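You operate a simulated robot arm through the tools that you are given. There is no shell and no other tool. Be economical: measure what you need, move in short steps, check, and stop when the job is done.

You run a simulated robot arm. Do the job below in one go: nothing can be reset, and whatever is moved stays where it is left.

JOB
Crease the cream blank and put it back on its pad.
Fine: on the fold plate: flap down, roller across and home, flap up again. Where these are worked on the way, their far stop is far enough and under half their travel is too little: fold flap.

Only the result counts: the job must be done as asked and must still hold three seconds after the hand-in. Knocking over, shifting, dropping, spilling or breaking anything else fails it. Flat cloth is picked up by pressing the open fingertips on it (5 to 10 N) and closing them slowly along it; thin cloth reads only 2 to 8 mm in the jaws.

ROBOT AND FRAMES
A 6-joint arm with a two-finger parallel gripper, fixed in place. Base frame: the origin is at the foot of the arm, x ahead of it, y to its left, z up; the work surface is at about z = 78.3. Readings come in cm, rad, newtons and seconds.
With the tool pointing down near the work surface it reaches from about 32 to 70 cm from the base axis. Its first joint turns from -2.897 to 2.897 rad. Payload 4.1 kg.
Tool frame: the origin (TCP) lies between the finger pads and is the grasp point; the fingertips stand 2.3 cm ahead of it; z points along the fingers, y is the line along which they close. The gripper opens to 9.4 cm. The fingers are 3.8 cm wide and 1 cm thick; the gripper's body (5.4 by 9.6 cm) begins 3.9 cm behind the TCP.
Orientation is that of the tool frame in the base frame, as [roll, pitch, yaw] about the fixed x, y, z axes, in that order (R = Rz(yaw) Ry(pitch) Rx(roll)). With the fingers straight down and closing along the base's y, the tool's x points along the base's -x, its y along +y and its z along -z.

CONTROLS
- The arm moves only by the tool step_arm. Its arguments are lists of equal length, an entry for each row: "dp": the shift along the base's x, y, z in cm, a list of three; "rot": the turn, a rotation vector about the base's x, y, z in rad, a list of three; "grip": the opening, from 0 (shut) to 1 (fully open). In form: {"dp": [[dx, dy, dz], ...], "rot": [[ax, ay, az], ...], "grip": [grip, ...]}. A call has 1 to 10 rows; each row shifts and turns the commanded pose from where the row before left it. A row lasts 0.2 s, in which the tool goes at most 5 cm and 0.15 rad; a call with a longer step from one row to the next is refused whole, and so is a gripper value outside its range. Where a pose cannot be reached the arm comes as near as it can. A force on the tool above 40 N (or 10 N above the force at the start of the call, whichever is more), or a blocked arm, ends the call early, and 0.2 s more pass. Each finger travels about 4.5 cm/s and halts on what it meets, pressing with about 45 N; the grip force reading is that of the motor and also rises with nothing between the fingers. The clock runs only during rows and for 0.2 s after the last one: add rows that do not move to give the fingers time. It gives the time, the measured TCP pose, the force on the tool (base axes), the opening and the grip force at its end, in the units of the frame above (readings bear some noise), with the torque about the TCP (base axes, N m) and any sound that the robot's microphone picked up, and new pictures: "show" is both (left out), scene, wrist or none.
- Cameras (640 x 400 px; columns grow to the right, rows downward): "scene" is fixed at [5.48, -64.63, 134.4]; the picture's right is [0.67, -0.75, 0.00], its down [-0.45, -0.40, -0.80] and it looks along [0.60, 0.53, -0.60] (base axes); focal length 346 px, centre (320, 200). "wrist" rides on the gripper at [8.6, 1.6, -7.4] in the tool frame; the picture's right is [-0.18, 0.98, 0.00], its down [-0.58, -0.11, -0.81] and it looks along [-0.79, -0.15, 0.59] (tool axes); focal length 243 px, centre (320, 200).
- lift_body(by): slides the trunk up (or, below 0, down) by that many cm; the arm rides with it, the base frame stays. It gives what a move gives, with no picture.
- point_at(camera, pixels): for up to 12 pixels [column, row] of the newest picture of that camera ("zoom" is the newest enlarged one), the place [x, y, z] in the base frame of the surface seen there, good to about 0.2 cm, but the place of the scene camera against the robot may be out by one fixed shift of up to 2.5 cm in any direction. The clock stands still meanwhile.
- inspect(camera, box): a new picture of the part [left, top, right, bottom] of that camera's present view, enlarged. The clock stands still meanwhile.
- sign_off(): hands the job in; it is judged then, once.

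Keep the steps short. Do not move on a guess: measure, check each grasp and each placing, and mend mistakes. In all there are 80 turns and 200 pictures (those below and enlarged ones count). Leave the gripper open and the arm clear of the work at the hand-in unless told otherwise, and finish with a single line.

The tools are called as name(argument=value, ...) on one line, values as JSON. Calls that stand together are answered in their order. step_arm: Moves the arm, as the interface text tells. Its arguments: {"type":"object","properties":{"dp":{"type":"array"},"rot":{"type":"array"},"grip":{"type":"array"},"show":{"type":"string","enum":["both","scene","wrist","none"]}},"required":["dp","rot","grip"]} The other tools are called the same way: lift_body (by) slides the trunk up or down; point_at (camera, pixels) gives the place of the surface under pixels of a picture; inspect (camera, box) takes an enlarged picture of a part of a camera's view; sign_off () hands the job in.

At the start:

```text
time: 0.0
tool_pos: [43.05, -21.72, 108.62]
ee_rot: [-3.14, 0.0, 3.141]
contact_force: [-0.1, 0.0, -0.5]
ft_torque: [0.07, -0.03, 0.01]
gripper_width: 9.4
grasp_force: 0.0
trunk travel left (down, up): [-47.5, 11.5]
```

scene: 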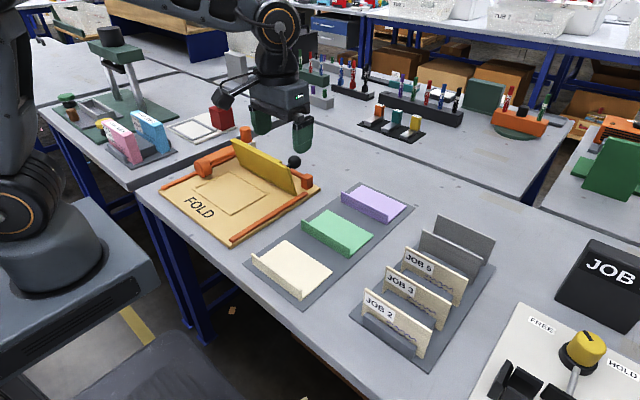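
wrist: 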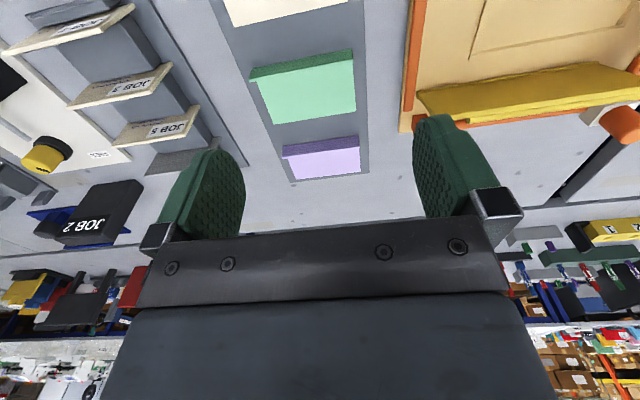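

I see the fold plate on the left, with the yellow flap raised and an orange roller, and the cream, green and violet blanks on pads. I'll enlarge both areas to see the details.

inspect(camera="scene", box=[140, 110, 340, 250])

inspect(camera="scene", box=[230, 170, 430, 310])

inspect(camera="scene", box=[350, 210, 640, 400])

point_at(camera="scene", pixels=[[254, 258], [280, 243], [331, 275], [303, 298], [231, 240], [318, 189], [160, 186], [294, 161], [233, 140], [294, 193], [204, 166], [245, 133]])

point_at(camera="wrist", pixels=[[232, 25], [340, 8], [415, 90], [420, 100], [640, 65], [410, 125], [615, 120], [360, 140], [470, 50], [500, 100], [285, 150], [250, 75]])

```text
2.86 times, centred on (240, 180) of scene
```

zoom: 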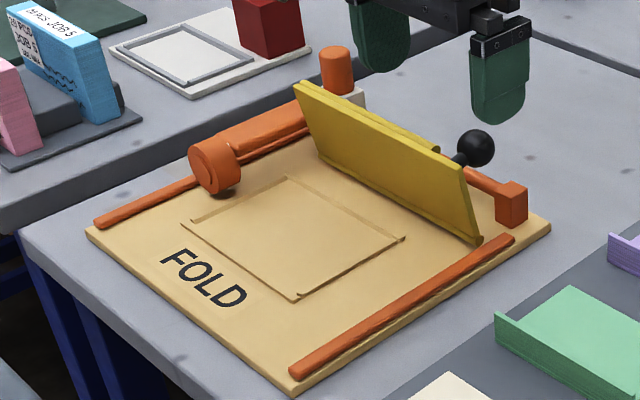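

```text
2.86 times, centred on (330, 240) of scene
```

zoom: 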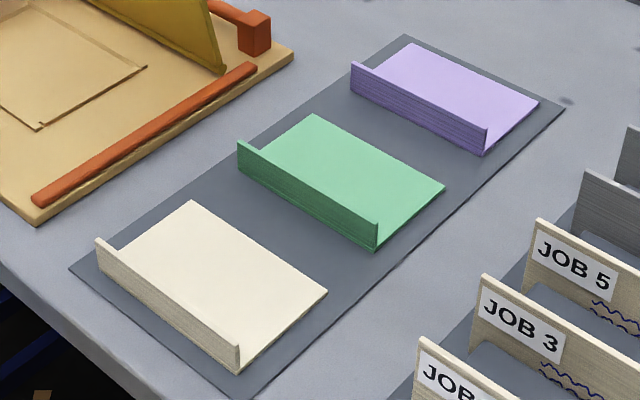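

```text
2.11 times, centred on (495, 305) of scene
```

zoom: 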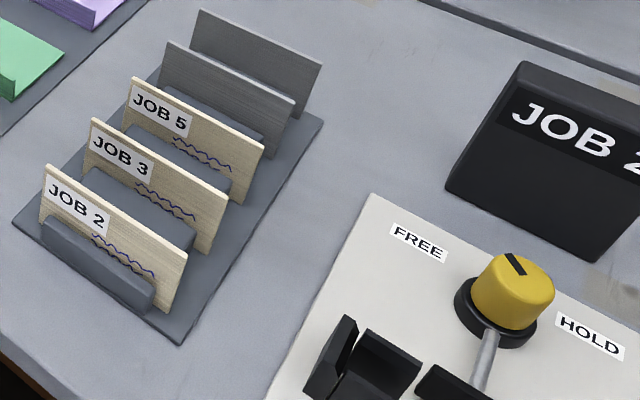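

```text
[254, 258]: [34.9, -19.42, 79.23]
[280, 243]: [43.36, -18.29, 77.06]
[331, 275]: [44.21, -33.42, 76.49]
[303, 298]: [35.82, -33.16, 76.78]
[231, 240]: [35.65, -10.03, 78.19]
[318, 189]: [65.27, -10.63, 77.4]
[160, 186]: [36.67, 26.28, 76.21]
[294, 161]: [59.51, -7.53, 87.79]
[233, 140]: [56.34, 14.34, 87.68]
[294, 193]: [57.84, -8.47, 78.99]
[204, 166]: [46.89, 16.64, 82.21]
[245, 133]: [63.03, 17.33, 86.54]
```

```text
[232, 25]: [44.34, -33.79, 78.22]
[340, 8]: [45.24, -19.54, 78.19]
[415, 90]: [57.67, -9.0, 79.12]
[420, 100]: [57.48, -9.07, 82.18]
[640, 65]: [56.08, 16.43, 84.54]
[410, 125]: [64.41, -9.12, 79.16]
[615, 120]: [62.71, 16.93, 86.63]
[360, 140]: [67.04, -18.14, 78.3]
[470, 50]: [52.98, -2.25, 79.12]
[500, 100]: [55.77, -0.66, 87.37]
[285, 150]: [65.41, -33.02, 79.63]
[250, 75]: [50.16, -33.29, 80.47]
```

The wrist readings give the table at z=78.2 and the plate at 79.1. I'll move left and back at this height so the wrist camera faces the fold plate.

step_arm(dp=[[-0.5, 4.5, 0], [-0.5, 4.5, 0], [-0.5, 4.5, 0], [-0.5, 4.5, 0], [-0.5, 4.5, 0], [-0.5, 4.5, 0], [0, 0, 0]], rot=[[0, 0, 0], [0, 0, 0], [0, 0, 0], [0, 0, 0], [0, 0, 0], [0, 0, 0], [0, 0, 0]], grip=[1, 1, 1, 1, 1, 1, 1])

```text
time: 1.6
tool_pos: [40.16, 5.41, 108.53]
ee_rot: [-3.14, -0.001, 3.139]
contact_force: [0.0, 0.7, 1.1]
ft_torque: [-0.02, -0.01, -0.01]
gripper_width: 9.4
grasp_force: 0.0
trunk travel left (down, up): [-47.5, 11.5]
```

scene: 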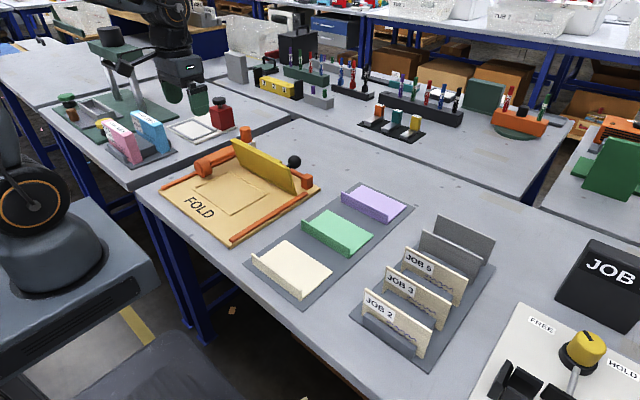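
wrist: 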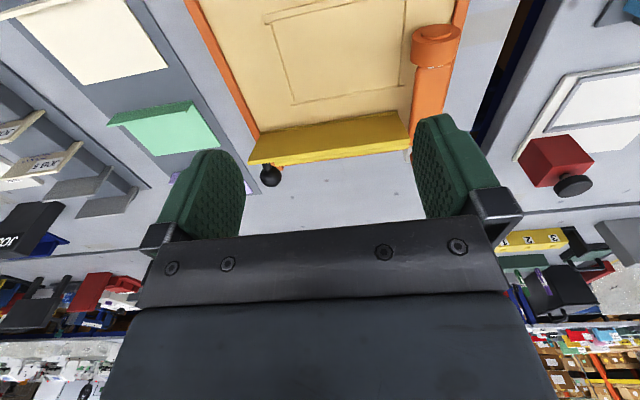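

The plate is now in the wrist view. I'll enlarge it and measure the key points.

inspect(camera="wrist", box=[170, 0, 490, 200])

inspect(camera="wrist", box=[0, 0, 240, 160])

point_at(camera="wrist", pixels=[[272, 24], [406, 0], [404, 83], [294, 103], [252, 135], [192, 10], [436, 30], [425, 62], [415, 110], [250, 160], [405, 140], [270, 176]])

point_at(camera="wrist", pixels=[[80, 85], [168, 65], [20, 20], [125, 0], [158, 156], [218, 146], [112, 124], [192, 103], [235, 10], [440, 130], [405, 118], [262, 143]])

```text
2.00 times, centred on (330, 100) of wrist
```

zoom: 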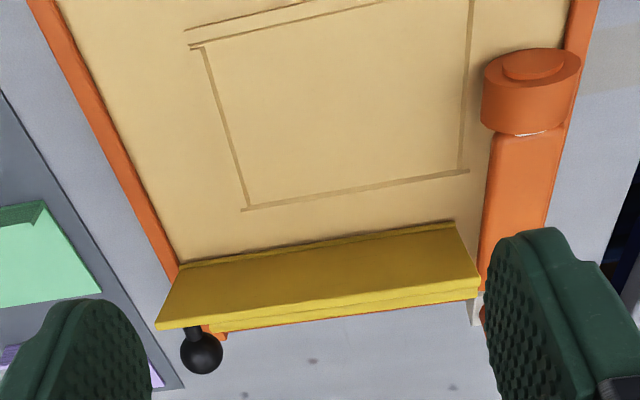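

```text
2.50 times, centred on (120, 80) of wrist
```

zoom: 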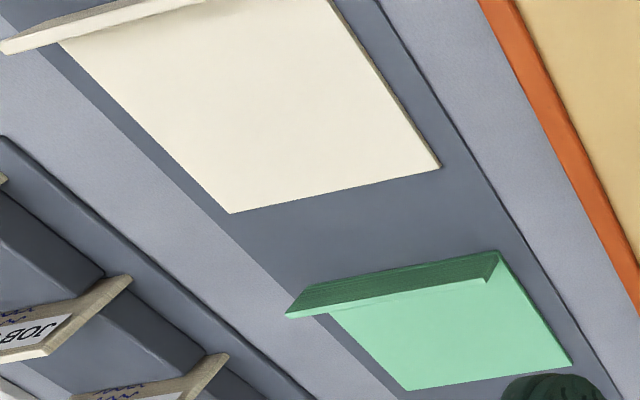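

```text
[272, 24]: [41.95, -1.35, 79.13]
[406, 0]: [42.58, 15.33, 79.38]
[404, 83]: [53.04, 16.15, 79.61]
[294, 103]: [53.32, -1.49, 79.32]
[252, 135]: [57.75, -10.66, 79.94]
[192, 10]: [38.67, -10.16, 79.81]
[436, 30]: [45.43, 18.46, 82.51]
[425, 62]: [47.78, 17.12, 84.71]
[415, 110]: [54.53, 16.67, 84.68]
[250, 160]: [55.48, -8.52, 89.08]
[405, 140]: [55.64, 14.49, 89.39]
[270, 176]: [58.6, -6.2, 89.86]
```

```text
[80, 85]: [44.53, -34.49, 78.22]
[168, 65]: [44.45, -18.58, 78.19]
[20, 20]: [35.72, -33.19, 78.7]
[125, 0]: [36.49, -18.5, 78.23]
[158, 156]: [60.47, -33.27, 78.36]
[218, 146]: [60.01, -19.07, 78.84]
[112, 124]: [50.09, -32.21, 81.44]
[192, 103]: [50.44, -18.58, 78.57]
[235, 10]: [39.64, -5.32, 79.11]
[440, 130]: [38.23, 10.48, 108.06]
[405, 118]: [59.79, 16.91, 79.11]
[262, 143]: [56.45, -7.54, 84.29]
```

The blank's lip stands at x≈35, y≈-18.6 to -33. The recess spans x≈42–53. I'll tilt the camera further down for a plan view of the recess, roller and flap.

step_arm(dp=[[0, 0, 0], [0, 0, 0], [0, 0, 0], [0, 0, 0], [0, 0, 0]], rot=[[0, 0.15, 0], [0, 0.15, 0], [0, 0.15, 0], [0, 0.15, 0], [0, 0, 0]], grip=[1, 1, 1, 1, 1], show="wrist")

inspect(camera="wrist", box=[160, 0, 480, 200])

```text
time: 2.8
tool_pos: [40.13, 5.29, 108.47]
ee_rot: [3.141, -0.604, 3.139]
contact_force: [0.2, 0.2, -1.0]
ft_torque: [0.03, 0.01, -0.01]
gripper_width: 9.41
grasp_force: 0.1
trunk travel left (down, up): [-47.5, 11.5]
```

wrist: 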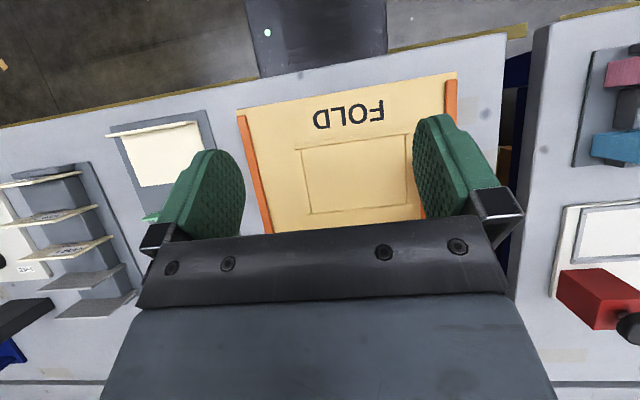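

```text
2.00 times, centred on (320, 100) of wrist
```

zoom: 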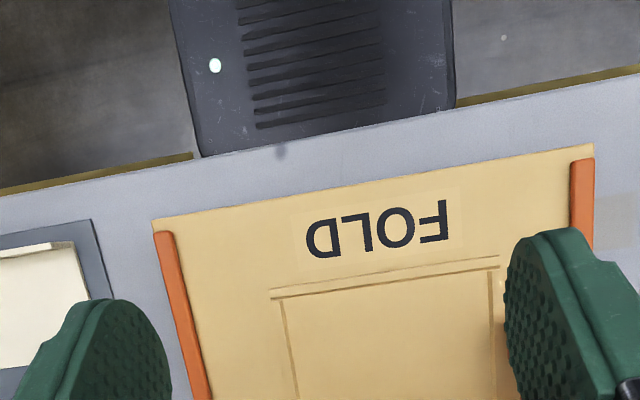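

I'll measure the recess corners, the slot lines and the cream blank in this view.

point_at(camera="wrist", pixels=[[296, 146], [408, 129], [298, 149], [302, 149], [409, 134], [405, 134], [310, 213], [415, 202], [308, 180], [406, 160]])

point_at(camera="wrist", pixels=[[109, 135], [198, 122], [110, 127], [195, 121], [141, 187], [160, 150], [114, 128], [207, 110], [125, 124], [190, 128]])

inspect(camera="wrist", box=[90, 90, 250, 210])

inspect(camera="wrist", box=[280, 110, 430, 230])

```text
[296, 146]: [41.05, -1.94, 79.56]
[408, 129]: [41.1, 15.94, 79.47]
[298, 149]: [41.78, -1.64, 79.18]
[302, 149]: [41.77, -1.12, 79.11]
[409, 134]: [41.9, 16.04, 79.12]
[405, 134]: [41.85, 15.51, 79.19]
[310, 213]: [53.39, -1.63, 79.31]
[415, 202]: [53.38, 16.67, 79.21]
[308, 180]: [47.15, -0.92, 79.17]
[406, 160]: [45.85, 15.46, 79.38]
```

```text
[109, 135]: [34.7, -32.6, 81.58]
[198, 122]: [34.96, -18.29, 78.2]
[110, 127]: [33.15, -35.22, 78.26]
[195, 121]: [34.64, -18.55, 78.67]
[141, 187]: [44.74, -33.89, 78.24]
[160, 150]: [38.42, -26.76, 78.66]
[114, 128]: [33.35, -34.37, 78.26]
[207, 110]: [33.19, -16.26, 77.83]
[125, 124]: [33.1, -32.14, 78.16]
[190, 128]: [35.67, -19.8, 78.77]
```

```text
3.33 times, centred on (170, 150) of wrist
```

zoom: 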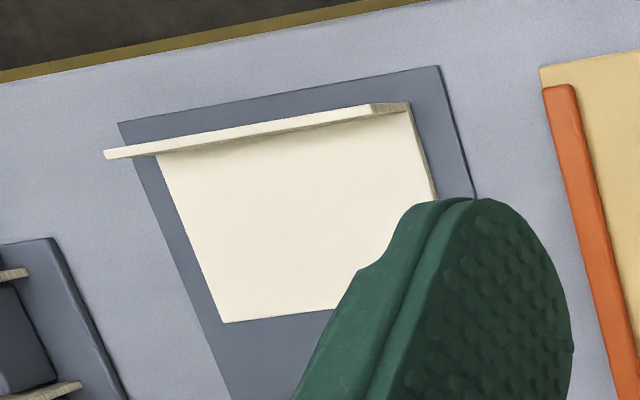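

```text
3.33 times, centred on (355, 170) of wrist
```

zoom: 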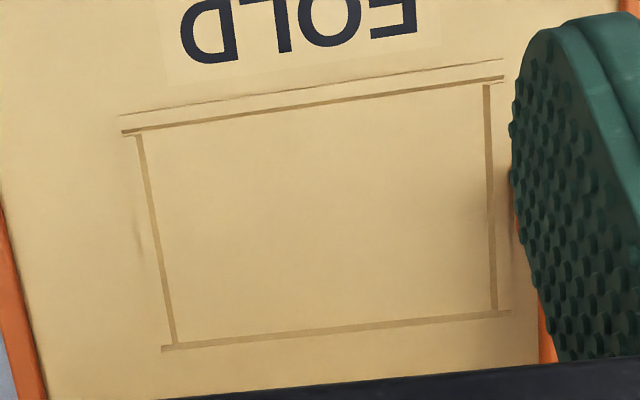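

The fence is at x≈41.0–41.8 and the outline runs x 41.9–53.3, y≈-1.4 to 15.8. The blank is about 9.8×14.5 and fits inside in the same orientation, lip toward the fence. Next I'll level the tool and go above the lip, turning it so the fingers close along x.

step_arm(dp=[[-0.3, -2.5, 0], [-0.3, -2.5, 0], [-0.3, -2.5, 0], [-0.3, -2.5, 0], [-0.3, -2.5, 0], [-0.3, -2.5, 0], [-0.3, -2.5, 0], [-0.3, -2.5, 0], [-0.3, -2.5, 0], [-0.3, -2.5, 0]], rot=[[0, -0.15, 0], [0, -0.15, 0], [0, -0.15, 0], [0, -0.15, 0], [0, 0, -0.142], [0, 0, -0.142], [0, 0, -0.142], [0, 0, -0.142], [0, 0, -0.142], [0, 0, -0.142]], grip=[1, 1, 1, 1, 1, 1, 1, 1, 1, 1], show="none")

step_arm(dp=[[-0.3, -1.5, -2], [-0.3, -1.5, -2], [-0.3, -1.5, -2], [-0.3, -1, -2], [-0.3, -0.8, -2], [0, 0, 0]], rot=[[0, 0, -0.144], [0, 0, -0.144], [0, 0, -0.144], [0, 0, -0.144], [0, 0, -0.143], [0, 0, 0]], grip=[1, 1, 1, 1, 1, 1])

```text
time: 5.0
tool_pos: [37.12, -19.81, 108.74]
ee_rot: [3.141, 0.001, 2.287]
contact_force: [-0.7, 0.6, 1.0]
ft_torque: [0.03, -0.01, 0.02]
gripper_width: 9.41
grasp_force: 0.1
trunk travel left (down, up): [-47.5, 11.5]
```

```text
time: 6.4
tool_pos: [35.63, -25.98, 98.6]
ee_rot: [3.141, -0.002, 1.569]
contact_force: [-0.2, 0.6, 0.8]
ft_torque: [0.03, -0.03, 0.01]
gripper_width: 9.39
grasp_force: 0.1
trunk travel left (down, up): [-47.5, 11.5]
```

scene: 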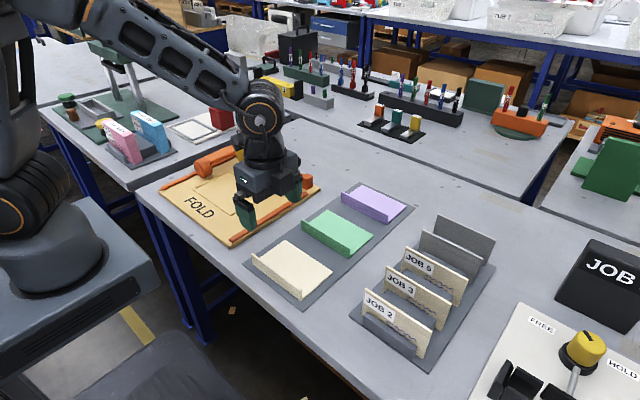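
wrist: 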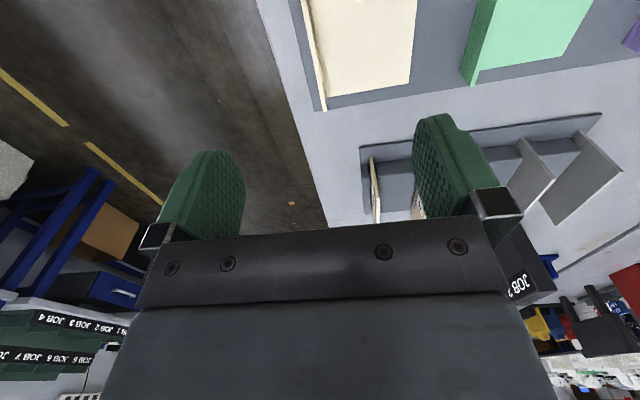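

The orientation is right. I'll measure the lip top, its faces and the far-end corner of the blank from here.

inspect(camera="wrist", box=[270, 0, 430, 120])

point_at(camera="wrist", pixels=[[303, 10], [311, 50], [318, 85], [324, 108], [322, 80], [330, 80], [409, 82], [326, 96], [415, 10], [318, 109]])

```text
3.33 times, centred on (350, 60) of wrist
```

zoom: 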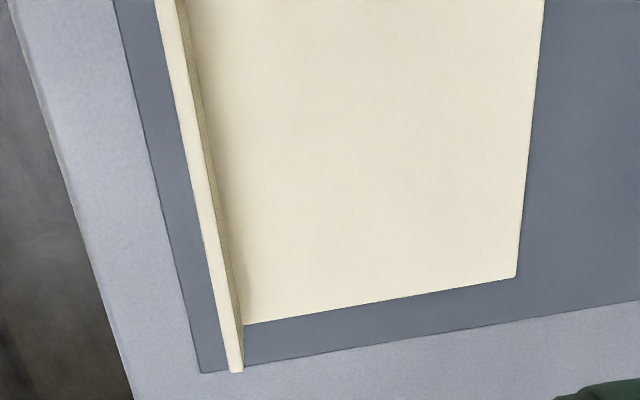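

```text
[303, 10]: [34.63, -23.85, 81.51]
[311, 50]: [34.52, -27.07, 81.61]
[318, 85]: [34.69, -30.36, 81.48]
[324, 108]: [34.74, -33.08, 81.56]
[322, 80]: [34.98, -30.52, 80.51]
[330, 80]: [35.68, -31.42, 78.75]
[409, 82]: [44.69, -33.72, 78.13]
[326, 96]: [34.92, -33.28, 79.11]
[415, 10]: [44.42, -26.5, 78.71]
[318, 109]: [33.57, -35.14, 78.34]
```

The lip is centred at x=34.6, top z=81.55, y -18.5 to -33.3. I'll line up over it and come down with a smaller opening, checking before the last bit.

step_arm(dp=[[-0.5, 0, -3], [-0.5, 0, -3], [0, 0, -3], [0, 0, -3], [0, 0, -2], [0, 0, 0]], rot=[[0, 0, 0], [0, 0, 0], [0, 0, 0], [0, 0, 0], [0, 0, 0], [0, 0, 0]], grip=[0.4, 0.4, 0.4, 0.4, 0.4, 0.4])

```text
time: 7.8
tool_pos: [34.47, -25.9, 84.57]
ee_rot: [3.141, 0.0, 1.57]
contact_force: [0.4, 0.0, 0.5]
ft_torque: [0.01, -0.01, -0.01]
gripper_width: 3.77
grasp_force: 0.0
trunk travel left (down, up): [-47.5, 11.5]
```

scene: 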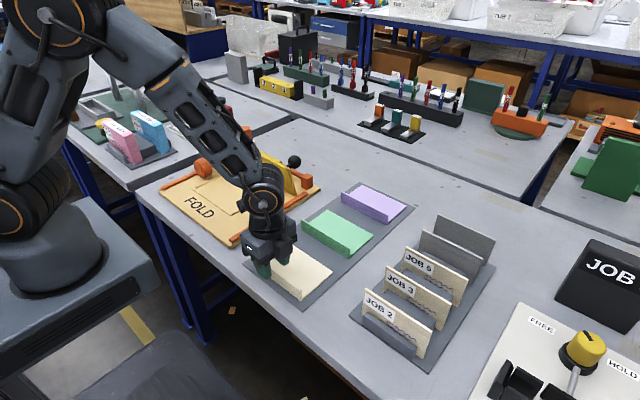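
wrist: 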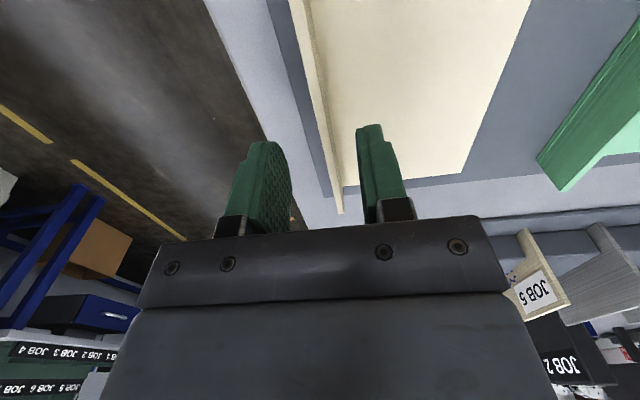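

The lip sits between the fingers. I'll go down 2.9 cm to put the tips at about z=79.4, then close.

step_arm(dp=[[0.1, 0, -1.5], [0, 0, -1.0], [0, 0, -0.4], [0, 0, 0]], rot=[[0, 0, 0], [0, 0, 0], [0, 0, 0], [0, 0, 0]], grip=[0.4, 0.4, 0.4, 0.4], show="wrist")

step_arm(dp=[[0, 0, 0], [0, 0, 0], [0, 0, 0], [0, 0, 0], [0, 0, 0]], rot=[[0, 0, 0], [0, 0, 0], [0, 0, 0], [0, 0, 0], [0, 0, 0]], grip=[0.25, 0.1, 0.03, 0.03, 0.03])

```text
time: 8.8
tool_pos: [34.58, -25.8, 81.67]
ee_rot: [3.141, -0.001, 1.57]
contact_force: [0.4, 0.7, 0.5]
ft_torque: [0.03, -0.04, 0.04]
gripper_width: 3.75
grasp_force: 0.2
trunk travel left (down, up): [-47.5, 11.5]
```

wrist: 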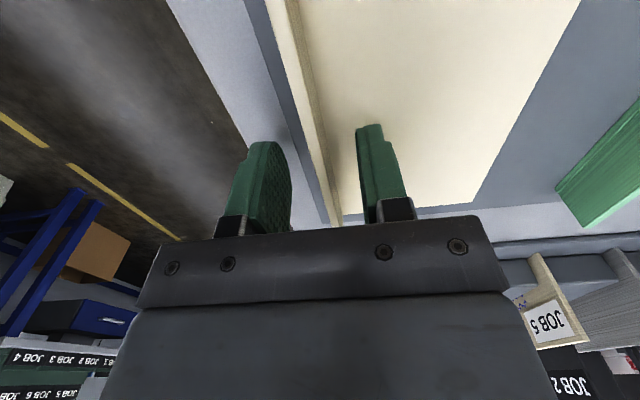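

```text
time: 10.0
tool_pos: [34.64, -25.92, 81.68]
ee_rot: [3.141, 0.001, 1.569]
contact_force: [0.2, 0.0, -0.7]
ft_torque: [-0.04, 0.0, 0.01]
gripper_width: 0.4
grasp_force: 25.5
trunk travel left (down, up): [-47.5, 11.5]
```

scene: 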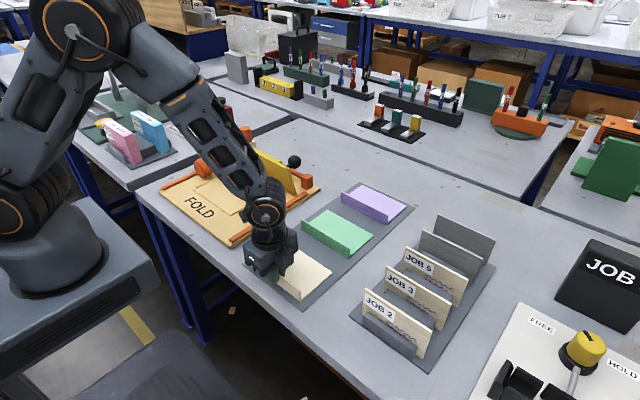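
wrist: 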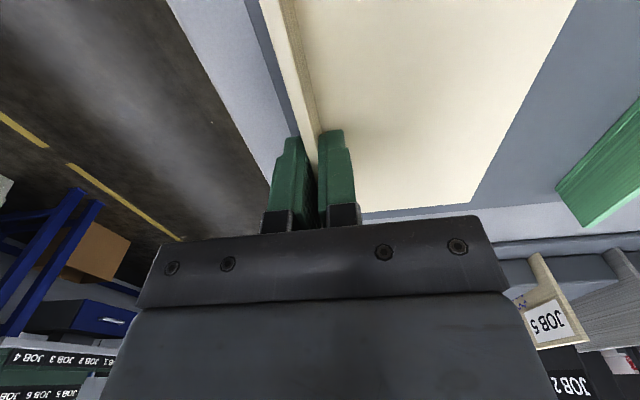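

It holds the lip at 0.4 cm. I'll squeeze harder and lift.

step_arm(dp=[[0, 0, 0], [0, 0, 1], [0, 0, 3], [0, 0, 4], [0, 0, 3], [0, 0, 0]], rot=[[0, 0, 0], [0, 0, 0], [0, 0, 0], [0, 0, 0], [0, 0, 0], [0, 0, 0]], grip=[0, 0, 0, 0, 0, 0])

```text
time: 11.4
tool_pos: [34.61, -26.06, 92.84]
ee_rot: [3.141, -0.002, 1.569]
contact_force: [0.2, 0.1, -1.1]
ft_torque: [0.0, 0.02, -0.03]
gripper_width: 0.35
grasp_force: 44.8
trunk travel left (down, up): [-47.5, 11.5]
```

scene: 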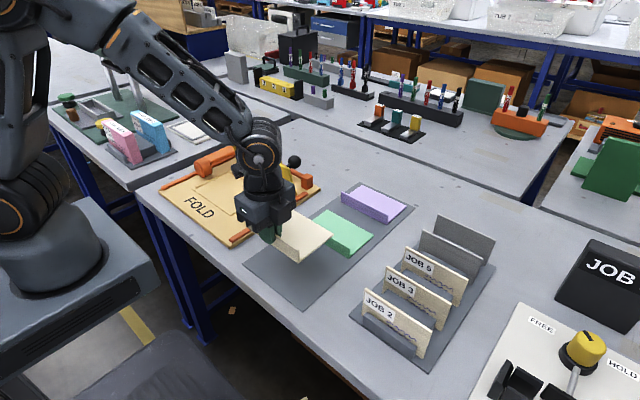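
wrist: 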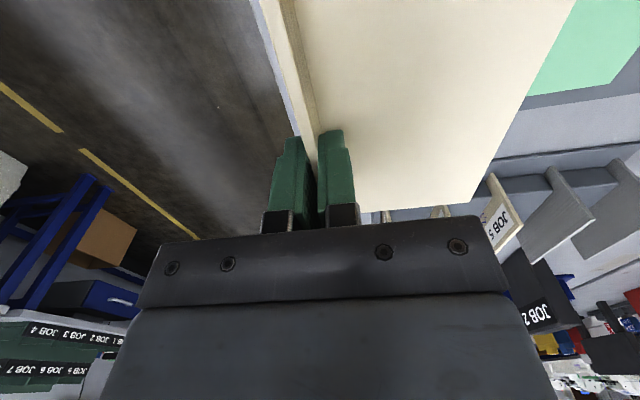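

The blank is held level. I'll carry it to above the outline, TCP at x=42.5, y=7.2. The blank's edge stays below x=53, clear of the flap at x≥55.

step_arm(dp=[[0, 4.1, 0.3], [1.1, 4.2, 0], [1.1, 4.2, 0], [1.1, 4.2, 0], [1.1, 4.2, 0], [1.1, 4.2, 0], [1.2, 4.2, 0], [1.2, 3.96, 0], [0, 0, 0]], rot=[[0, 0, 0], [0, 0, 0], [0, 0, 0], [0, 0, 0], [0, 0, 0], [0, 0, 0], [0, 0, 0], [0, 0, 0], [0, 0, 0]], grip=[0, 0, 0, 0, 0, 0, 0, 0, 0])

inspect(camera="scene", box=[140, 90, 340, 250])

```text
time: 13.4
tool_pos: [42.7, 7.12, 92.83]
ee_rot: [3.141, 0.0, 1.569]
contact_force: [-0.5, 0.5, -0.4]
ft_torque: [-0.01, 0.03, -0.02]
gripper_width: 0.35
grasp_force: 44.9
trunk travel left (down, up): [-47.5, 11.5]
```

scene: 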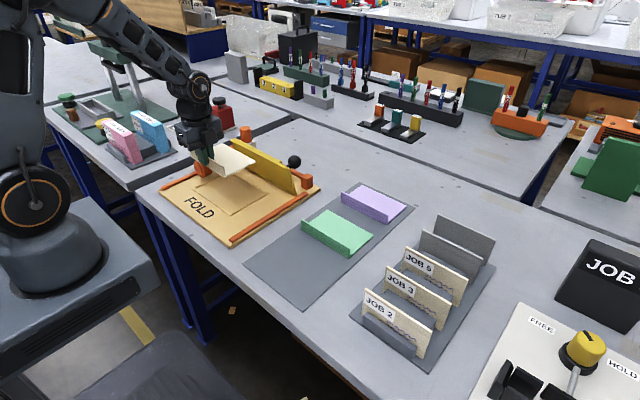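
wrist: 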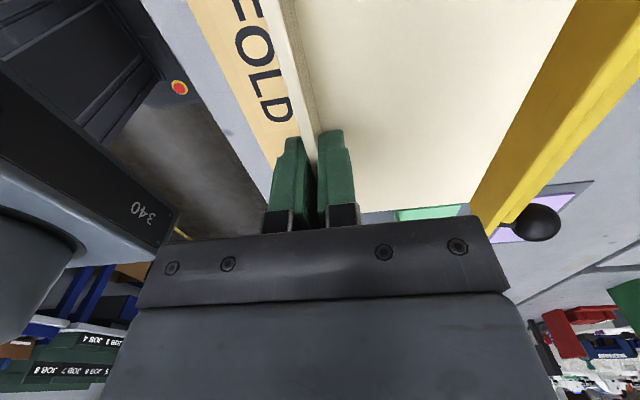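

```text
2.50 times, centred on (240, 170) of scene
```

zoom: 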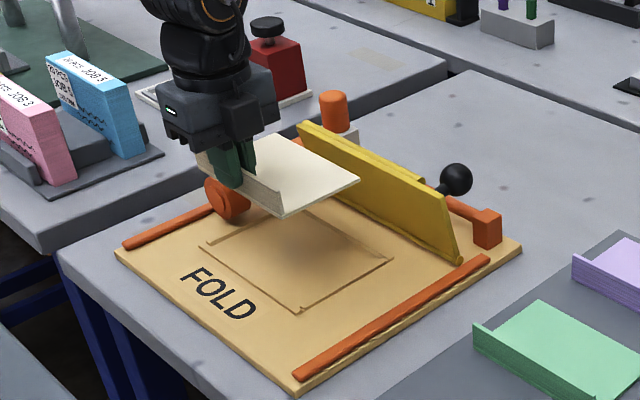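

Above the target. I'll lower it to about 2 cm above contact and check.

step_arm(dp=[[-0.1, 0.1, -3], [-0.05, 0, -3], [0, 0, -2], [0, 0, 0]], rot=[[0, 0, 0], [0, 0, 0], [0, 0, 0], [0, 0, 0]], grip=[0, 0, 0, 0], show="wrist")

inspect(camera="scene", box=[150, 110, 330, 250])

```text
time: 14.4
tool_pos: [42.51, 7.26, 84.87]
ee_rot: [-3.141, 0.002, 1.57]
contact_force: [-0.7, -0.5, -0.4]
ft_torque: [-0.02, 0.01, -0.01]
gripper_width: 0.35
grasp_force: 45.6
trunk travel left (down, up): [-47.5, 11.5]
```

wrist: 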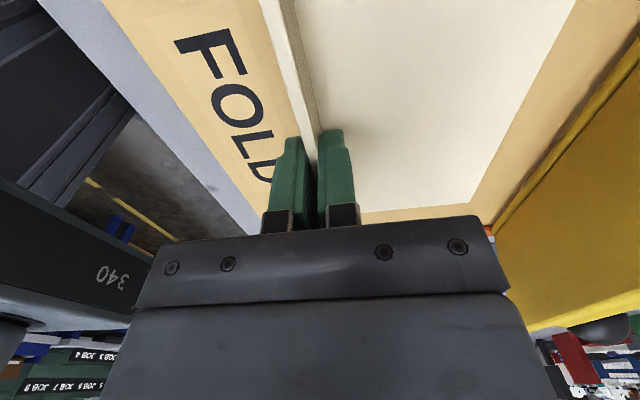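

```text
2.86 times, centred on (240, 180) of scene
```

zoom: 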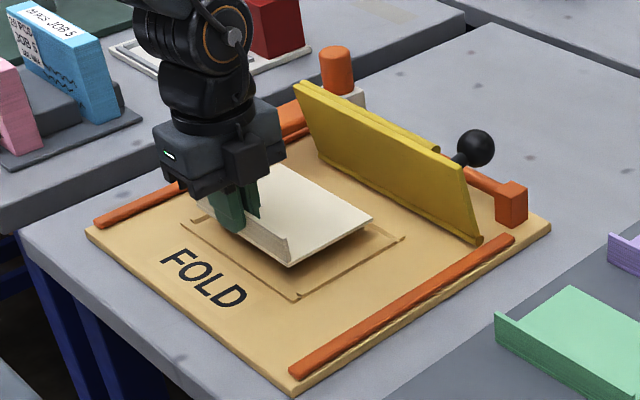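

Clear on all sides. I'll lower it gently until it touches, expected at TCP z≈82.5.

step_arm(dp=[[0, 0, -1.0], [0, 0, -0.7], [0, 0, -0.3], [0, 0, -0.2], [0, 0, -0.1], [0, 0, 0]], rot=[[0, 0, 0], [0, 0, 0], [0, 0, 0], [0, 0, 0], [0, 0, 0], [0, 0, 0]], grip=[0, 0, 0, 0, 0, 0], show="wrist")

inspect(camera="scene", box=[150, 110, 330, 250])

```text
time: 15.8
tool_pos: [42.5, 7.26, 82.75]
ee_rot: [-3.14, -0.001, 1.569]
contact_force: [-0.5, 0.7, -0.1]
ft_torque: [-0.04, 0.01, 0.01]
gripper_width: 0.36
grasp_force: 44.7
trunk travel left (down, up): [-47.5, 11.5]
```

wrist: 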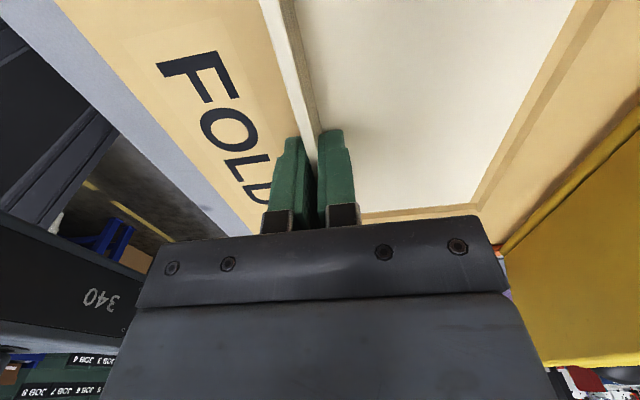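

```text
2.86 times, centred on (240, 180) of scene
```

zoom: 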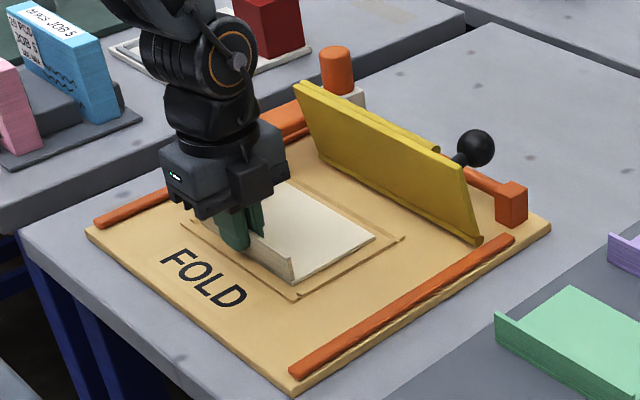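

Nearly down. I'll go on in small steps and watch the force.

step_arm(dp=[[0, 0, -0.1], [0, 0, -0.1], [0, 0, -0.1], [0, 0, 0]], rot=[[0, 0, 0], [0, 0, 0], [0, 0, 0], [0, 0, 0]], grip=[0, 0, 0, 0], show="wrist")

point_at(camera="wrist", pixels=[[400, 100], [520, 150], [460, 195], [485, 170], [275, 10], [430, 213], [470, 202], [550, 90]])

```text
time: 16.8
tool_pos: [42.47, 7.37, 82.46]
ee_rot: [3.137, 0.001, 1.568]
contact_force: [-0.4, 1.3, 27.8]
ft_torque: [-0.19, -0.02, -0.02]
gripper_width: 0.37
grasp_force: 44.8
trunk travel left (down, up): [-47.5, 11.5]
```

wrist: 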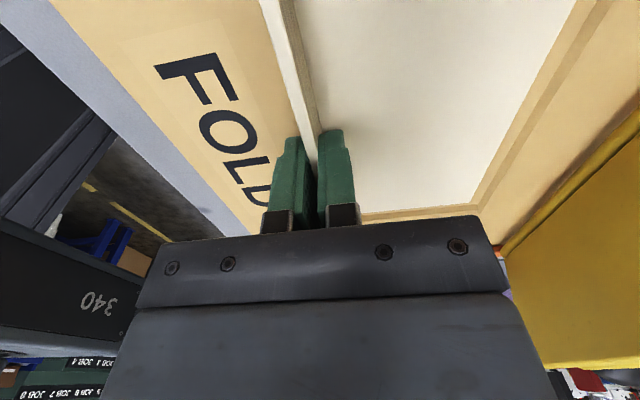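

```text
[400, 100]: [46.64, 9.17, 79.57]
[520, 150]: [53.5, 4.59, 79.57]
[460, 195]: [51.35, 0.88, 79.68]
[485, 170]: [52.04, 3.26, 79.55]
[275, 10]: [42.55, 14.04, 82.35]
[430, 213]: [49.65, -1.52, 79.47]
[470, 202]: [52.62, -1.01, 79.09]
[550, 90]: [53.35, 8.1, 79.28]
```

Contact at 27.8 N and z=82.46, so it is seated inside the outline. I'll ease off 0.15 cm, open partway and lift straight up.

step_arm(dp=[[0, 0, 0.2], [0, 0, 0], [0, 0, 0], [0, 0, 0], [0, 0, 0.5], [0, 0, 2], [0, 0, 3], [0, 0, 4], [0, 0, 4], [0, 0, 3]], rot=[[0, 0, 0], [0, 0, 0], [0, 0, 0], [0, 0, 0], [0, 0, 0], [0, 0, 0], [0, 0, 0], [0, 0, 0], [0, 0, 0], [0, 0, 0]], grip=[0, 0.15, 0.3, 0.3, 0.3, 0.3, 0.3, 0.3, 0.3, 0.3])

inspect(camera="scene", box=[150, 110, 330, 250])

```text
time: 19.0
tool_pos: [42.36, 7.37, 99.2]
ee_rot: [-3.141, 0.001, 1.569]
contact_force: [0.1, 0.0, -1.0]
ft_torque: [0.0, 0.01, -0.02]
gripper_width: 2.8
grasp_force: 0.0
trunk travel left (down, up): [-47.5, 11.5]
```

scene: 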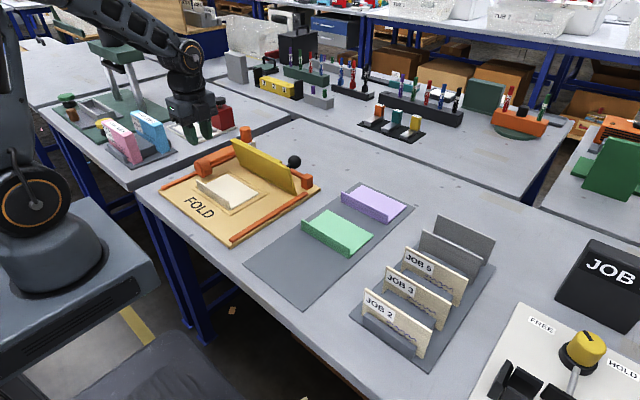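
wrist: 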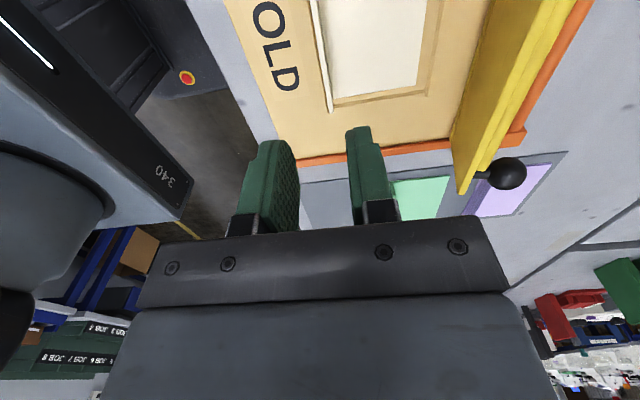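

```text
2.86 times, centred on (240, 180) of scene
```

zoom: 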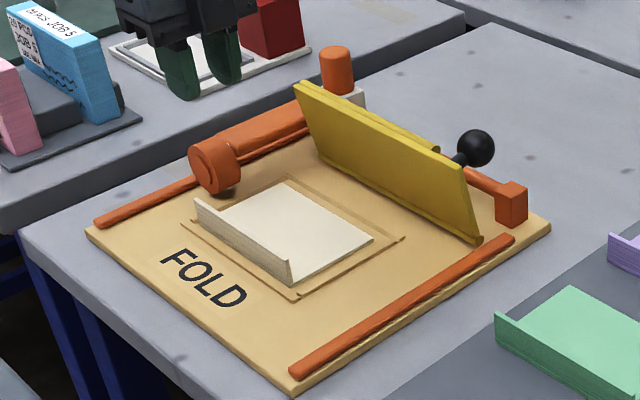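

The blank lies inside the outline, clear of the drum. Next is the flap, so I'll measure the knob, flap and back rail from this picture.

inspect(camera="wrist", box=[420, 60, 580, 220])

point_at(camera="wrist", pixels=[[508, 173], [508, 160], [495, 175], [520, 173], [508, 186], [480, 174], [462, 190], [470, 185], [455, 150], [556, 20], [520, 135], [540, 10]])

point_at(camera="scene", pixels=[[294, 161], [294, 156], [294, 166], [289, 161], [300, 161], [285, 167], [281, 166], [257, 151], [318, 180], [246, 135]])

```text
2.50 times, centred on (500, 140) of wrist
```

zoom: 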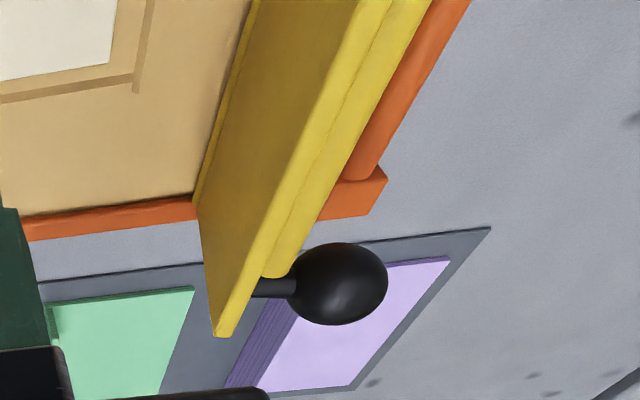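

```text
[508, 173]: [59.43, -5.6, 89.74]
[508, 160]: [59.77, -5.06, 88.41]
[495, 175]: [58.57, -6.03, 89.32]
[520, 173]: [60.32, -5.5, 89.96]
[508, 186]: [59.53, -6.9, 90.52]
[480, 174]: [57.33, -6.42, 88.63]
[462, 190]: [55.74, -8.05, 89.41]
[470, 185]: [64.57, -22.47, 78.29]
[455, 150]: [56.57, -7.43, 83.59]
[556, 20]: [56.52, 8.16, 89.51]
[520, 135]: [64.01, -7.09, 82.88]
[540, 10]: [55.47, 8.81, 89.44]
```

```text
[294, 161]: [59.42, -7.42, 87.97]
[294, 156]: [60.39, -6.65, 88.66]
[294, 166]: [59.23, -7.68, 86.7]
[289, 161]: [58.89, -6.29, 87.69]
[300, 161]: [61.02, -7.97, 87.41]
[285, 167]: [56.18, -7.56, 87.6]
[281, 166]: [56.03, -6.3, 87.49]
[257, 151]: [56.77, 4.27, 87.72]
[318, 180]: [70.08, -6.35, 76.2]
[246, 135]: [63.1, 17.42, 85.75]
```

The knob ball's centre is estimated at (60.2, -6.7, 88.9), radius about 1.6, and the flap hinge at about (58, 79.6). I'll turn the tool back so the fingers close along y and go above the ball.

step_arm(dp=[[1.5, -1.3, 0], [1.5, -1.3, 0], [1.5, -1.3, 0], [1.5, -1.3, 0], [1.5, -1.3, 0], [1.5, -1.3, 0], [1.5, -1.3, 0], [1.5, -1.3, 0], [1.5, -1.3, 0], [1.5, -1.3, 0]], rot=[[0, 0, 0.143], [0, 0, 0.143], [0, 0, 0.143], [0, 0, 0.143], [0, 0, 0.143], [0, 0, 0.143], [0, 0, 0.143], [0, 0, 0.143], [0, 0, 0.143], [0, 0, 0.143]], grip=[0.6, 0.6, 0.6, 0.6, 0.6, 0.6, 0.6, 0.6, 0.6, 0.6], show="none")

step_arm(dp=[[0, -1, 0], [0, 0, 0]], rot=[[0, 0, 0.142], [0, 0, 0]], grip=[0.6, 0.6])

```text
time: 21.2
tool_pos: [57.38, -5.68, 99.01]
ee_rot: [3.141, 0.001, 3.005]
contact_force: [0.7, 0.7, 0.3]
ft_torque: [0.01, 0.0, 0.03]
gripper_width: 5.63
grasp_force: 0.0
trunk travel left (down, up): [-47.5, 11.5]
```

```text
time: 21.8
tool_pos: [57.37, -6.7, 99.0]
ee_rot: [3.141, -0.001, -3.14]
contact_force: [-0.1, -0.4, 0.3]
ft_torque: [-0.01, 0.0, -0.02]
gripper_width: 5.63
grasp_force: 0.0
trunk travel left (down, up): [-47.5, 11.5]
```

scene: 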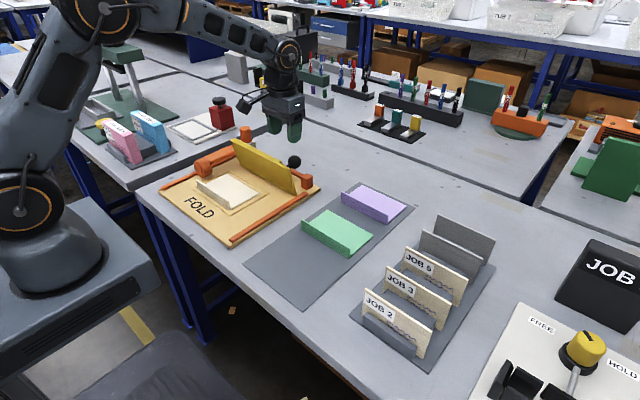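
wrist: 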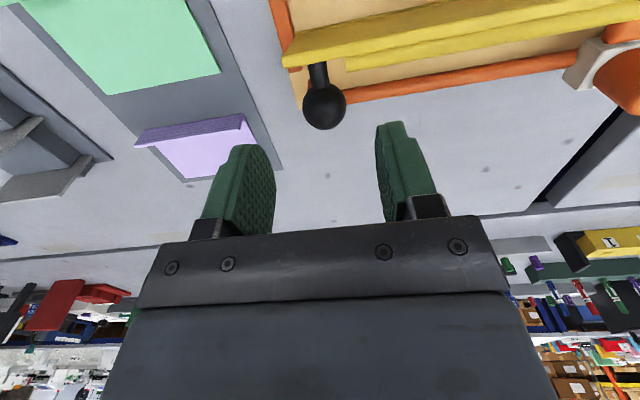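

The ball is at pixel (325,107). I'll measure it, the stem and the back rail from this side.

point_at(camera="wrist", pixels=[[325, 107], [306, 107], [344, 107], [325, 90], [325, 126], [318, 72], [290, 65], [330, 50], [400, 62], [440, 85], [595, 65], [618, 85]])

inspect(camera="wrist", box=[260, 0, 640, 140])

```text
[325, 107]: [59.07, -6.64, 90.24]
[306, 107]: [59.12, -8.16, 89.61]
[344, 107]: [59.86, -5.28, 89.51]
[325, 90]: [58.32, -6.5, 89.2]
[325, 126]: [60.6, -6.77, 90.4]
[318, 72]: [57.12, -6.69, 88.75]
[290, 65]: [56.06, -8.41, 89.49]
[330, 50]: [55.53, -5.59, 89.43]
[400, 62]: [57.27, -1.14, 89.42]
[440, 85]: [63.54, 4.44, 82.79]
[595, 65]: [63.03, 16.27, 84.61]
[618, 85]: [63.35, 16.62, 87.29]
```

```text
1.68 times, centred on (450, 70) of wrist
```

zoom: 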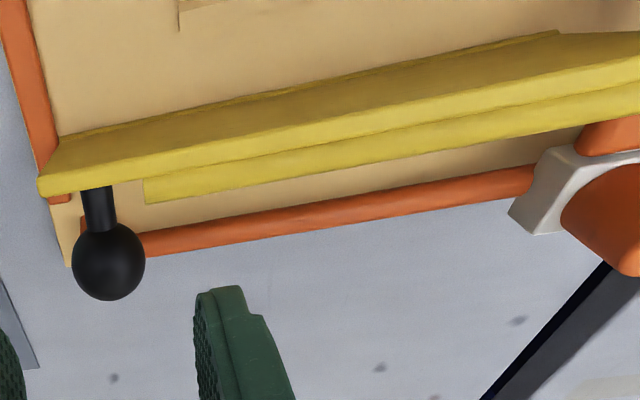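

The ball centre is at (59.95, -6.77, 88.9). I'll go over it and descend around it.

step_arm(dp=[[2.6, -0.05, 0], [0, 0, -3], [0, 0, -3], [0, 0, -2], [0, 0, 0]], rot=[[0, 0, 0], [0, 0, 0], [0, 0, 0], [0, 0, 0], [0, 0, 0]], grip=[0.6, 0.6, 0.6, 0.6, 0.6])

inspect(camera="scene", box=[200, 90, 360, 220])

```text
time: 23.0
tool_pos: [59.93, -6.61, 91.18]
ee_rot: [3.141, -0.001, -3.141]
contact_force: [-0.4, 0.3, 0.4]
ft_torque: [0.0, 0.0, 0.04]
gripper_width: 5.66
grasp_force: 0.1
trunk travel left (down, up): [-47.5, 11.5]
```

scene: 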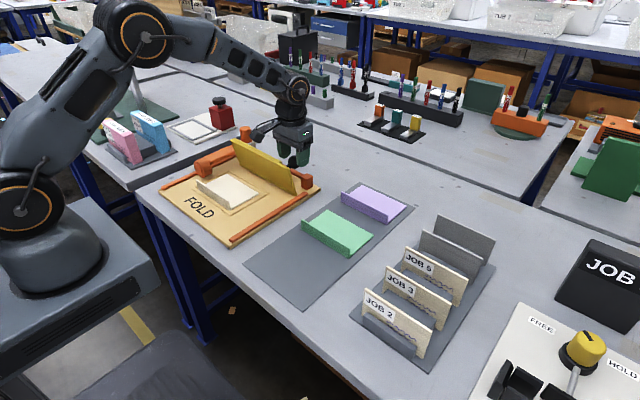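
wrist: 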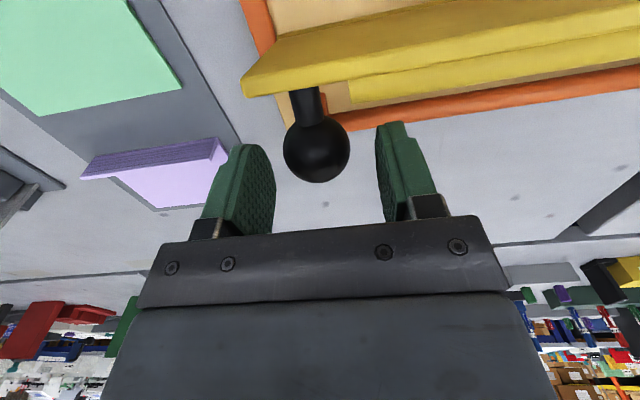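

```text
3.08 times, centred on (280, 155) of scene
```

zoom: 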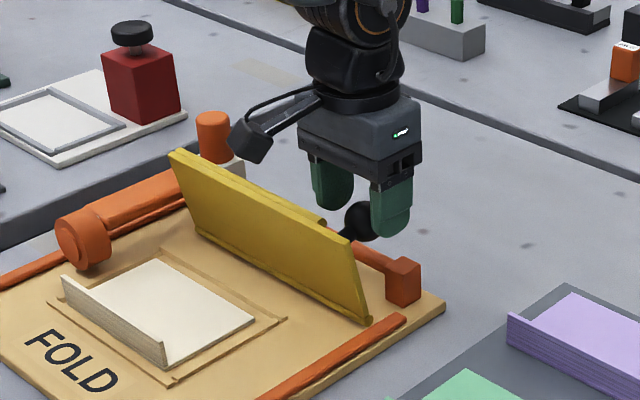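

The ball is centred between the fingers. I'll lower 2 cm and close on it.

step_arm(dp=[[0, -0.12, -1], [0, 0, -1.1], [0, 0, 0], [0, 0, 0], [0, 0, 0], [0, 0, 0], [0, 0, 0]], rot=[[0, 0, 0], [0, 0, 0], [0, 0, 0], [0, 0, 0], [0, 0, 0], [0, 0, 0], [0, 0, 0]], grip=[0.6, 0.6, 0.5, 0.42, 0.36, 0.3, 0.28])

```text
time: 24.6
tool_pos: [60.02, -6.74, 88.87]
ee_rot: [3.14, 0.0, 3.14]
contact_force: [0.1, -0.9, -1.9]
ft_torque: [-0.02, -0.09, -0.01]
gripper_width: 3.53
grasp_force: 45.1
trunk travel left (down, up): [-47.5, 11.5]
```

scene: 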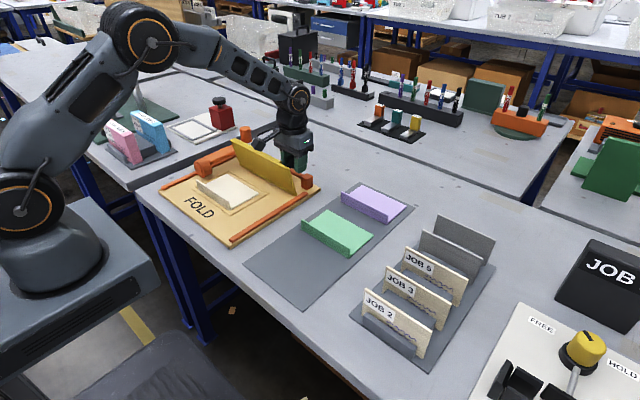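
wrist: 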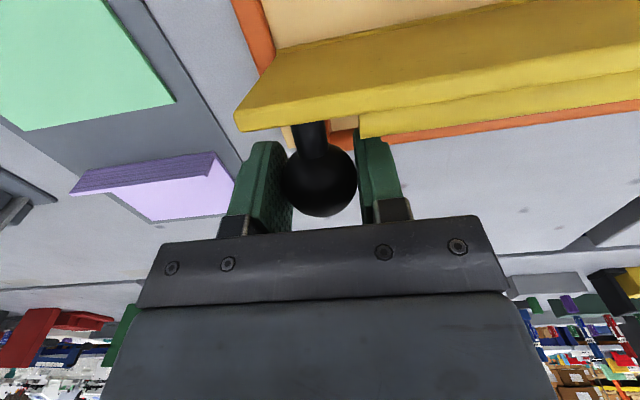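

The ball is gripped at 3.5 cm. I'll start the arc about the hinge in small steps and watch the force.

step_arm(dp=[[-0.57, 0, 0.1], [-0.57, 0, 0.07], [-0.58, 0, 0.02], [-0.58, 0, 0], [-0.58, 0, -0.04], [-0.57, 0, -0.07], [0, 0, 0]], rot=[[0, 0, 0], [0, 0, 0], [0, 0, 0], [0, 0, 0], [0, 0, 0], [0, 0, 0], [0, 0, 0]], grip=[0.34, 0.34, 0.34, 0.34, 0.34, 0.34, 0.34])

```text
time: 26.2
tool_pos: [56.77, -6.82, 89.07]
ee_rot: [3.142, 0.002, 3.141]
contact_force: [15.2, -2.9, 7.1]
ft_torque: [-0.01, -1.31, 0.0]
gripper_width: 3.53
grasp_force: 44.5
trunk travel left (down, up): [-47.5, 11.5]
```

scene: 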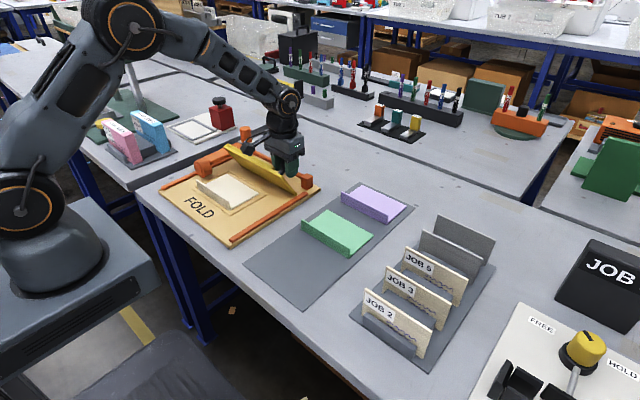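
wrist: 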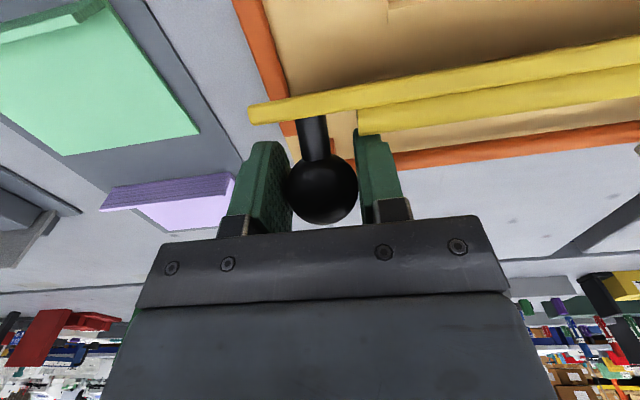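

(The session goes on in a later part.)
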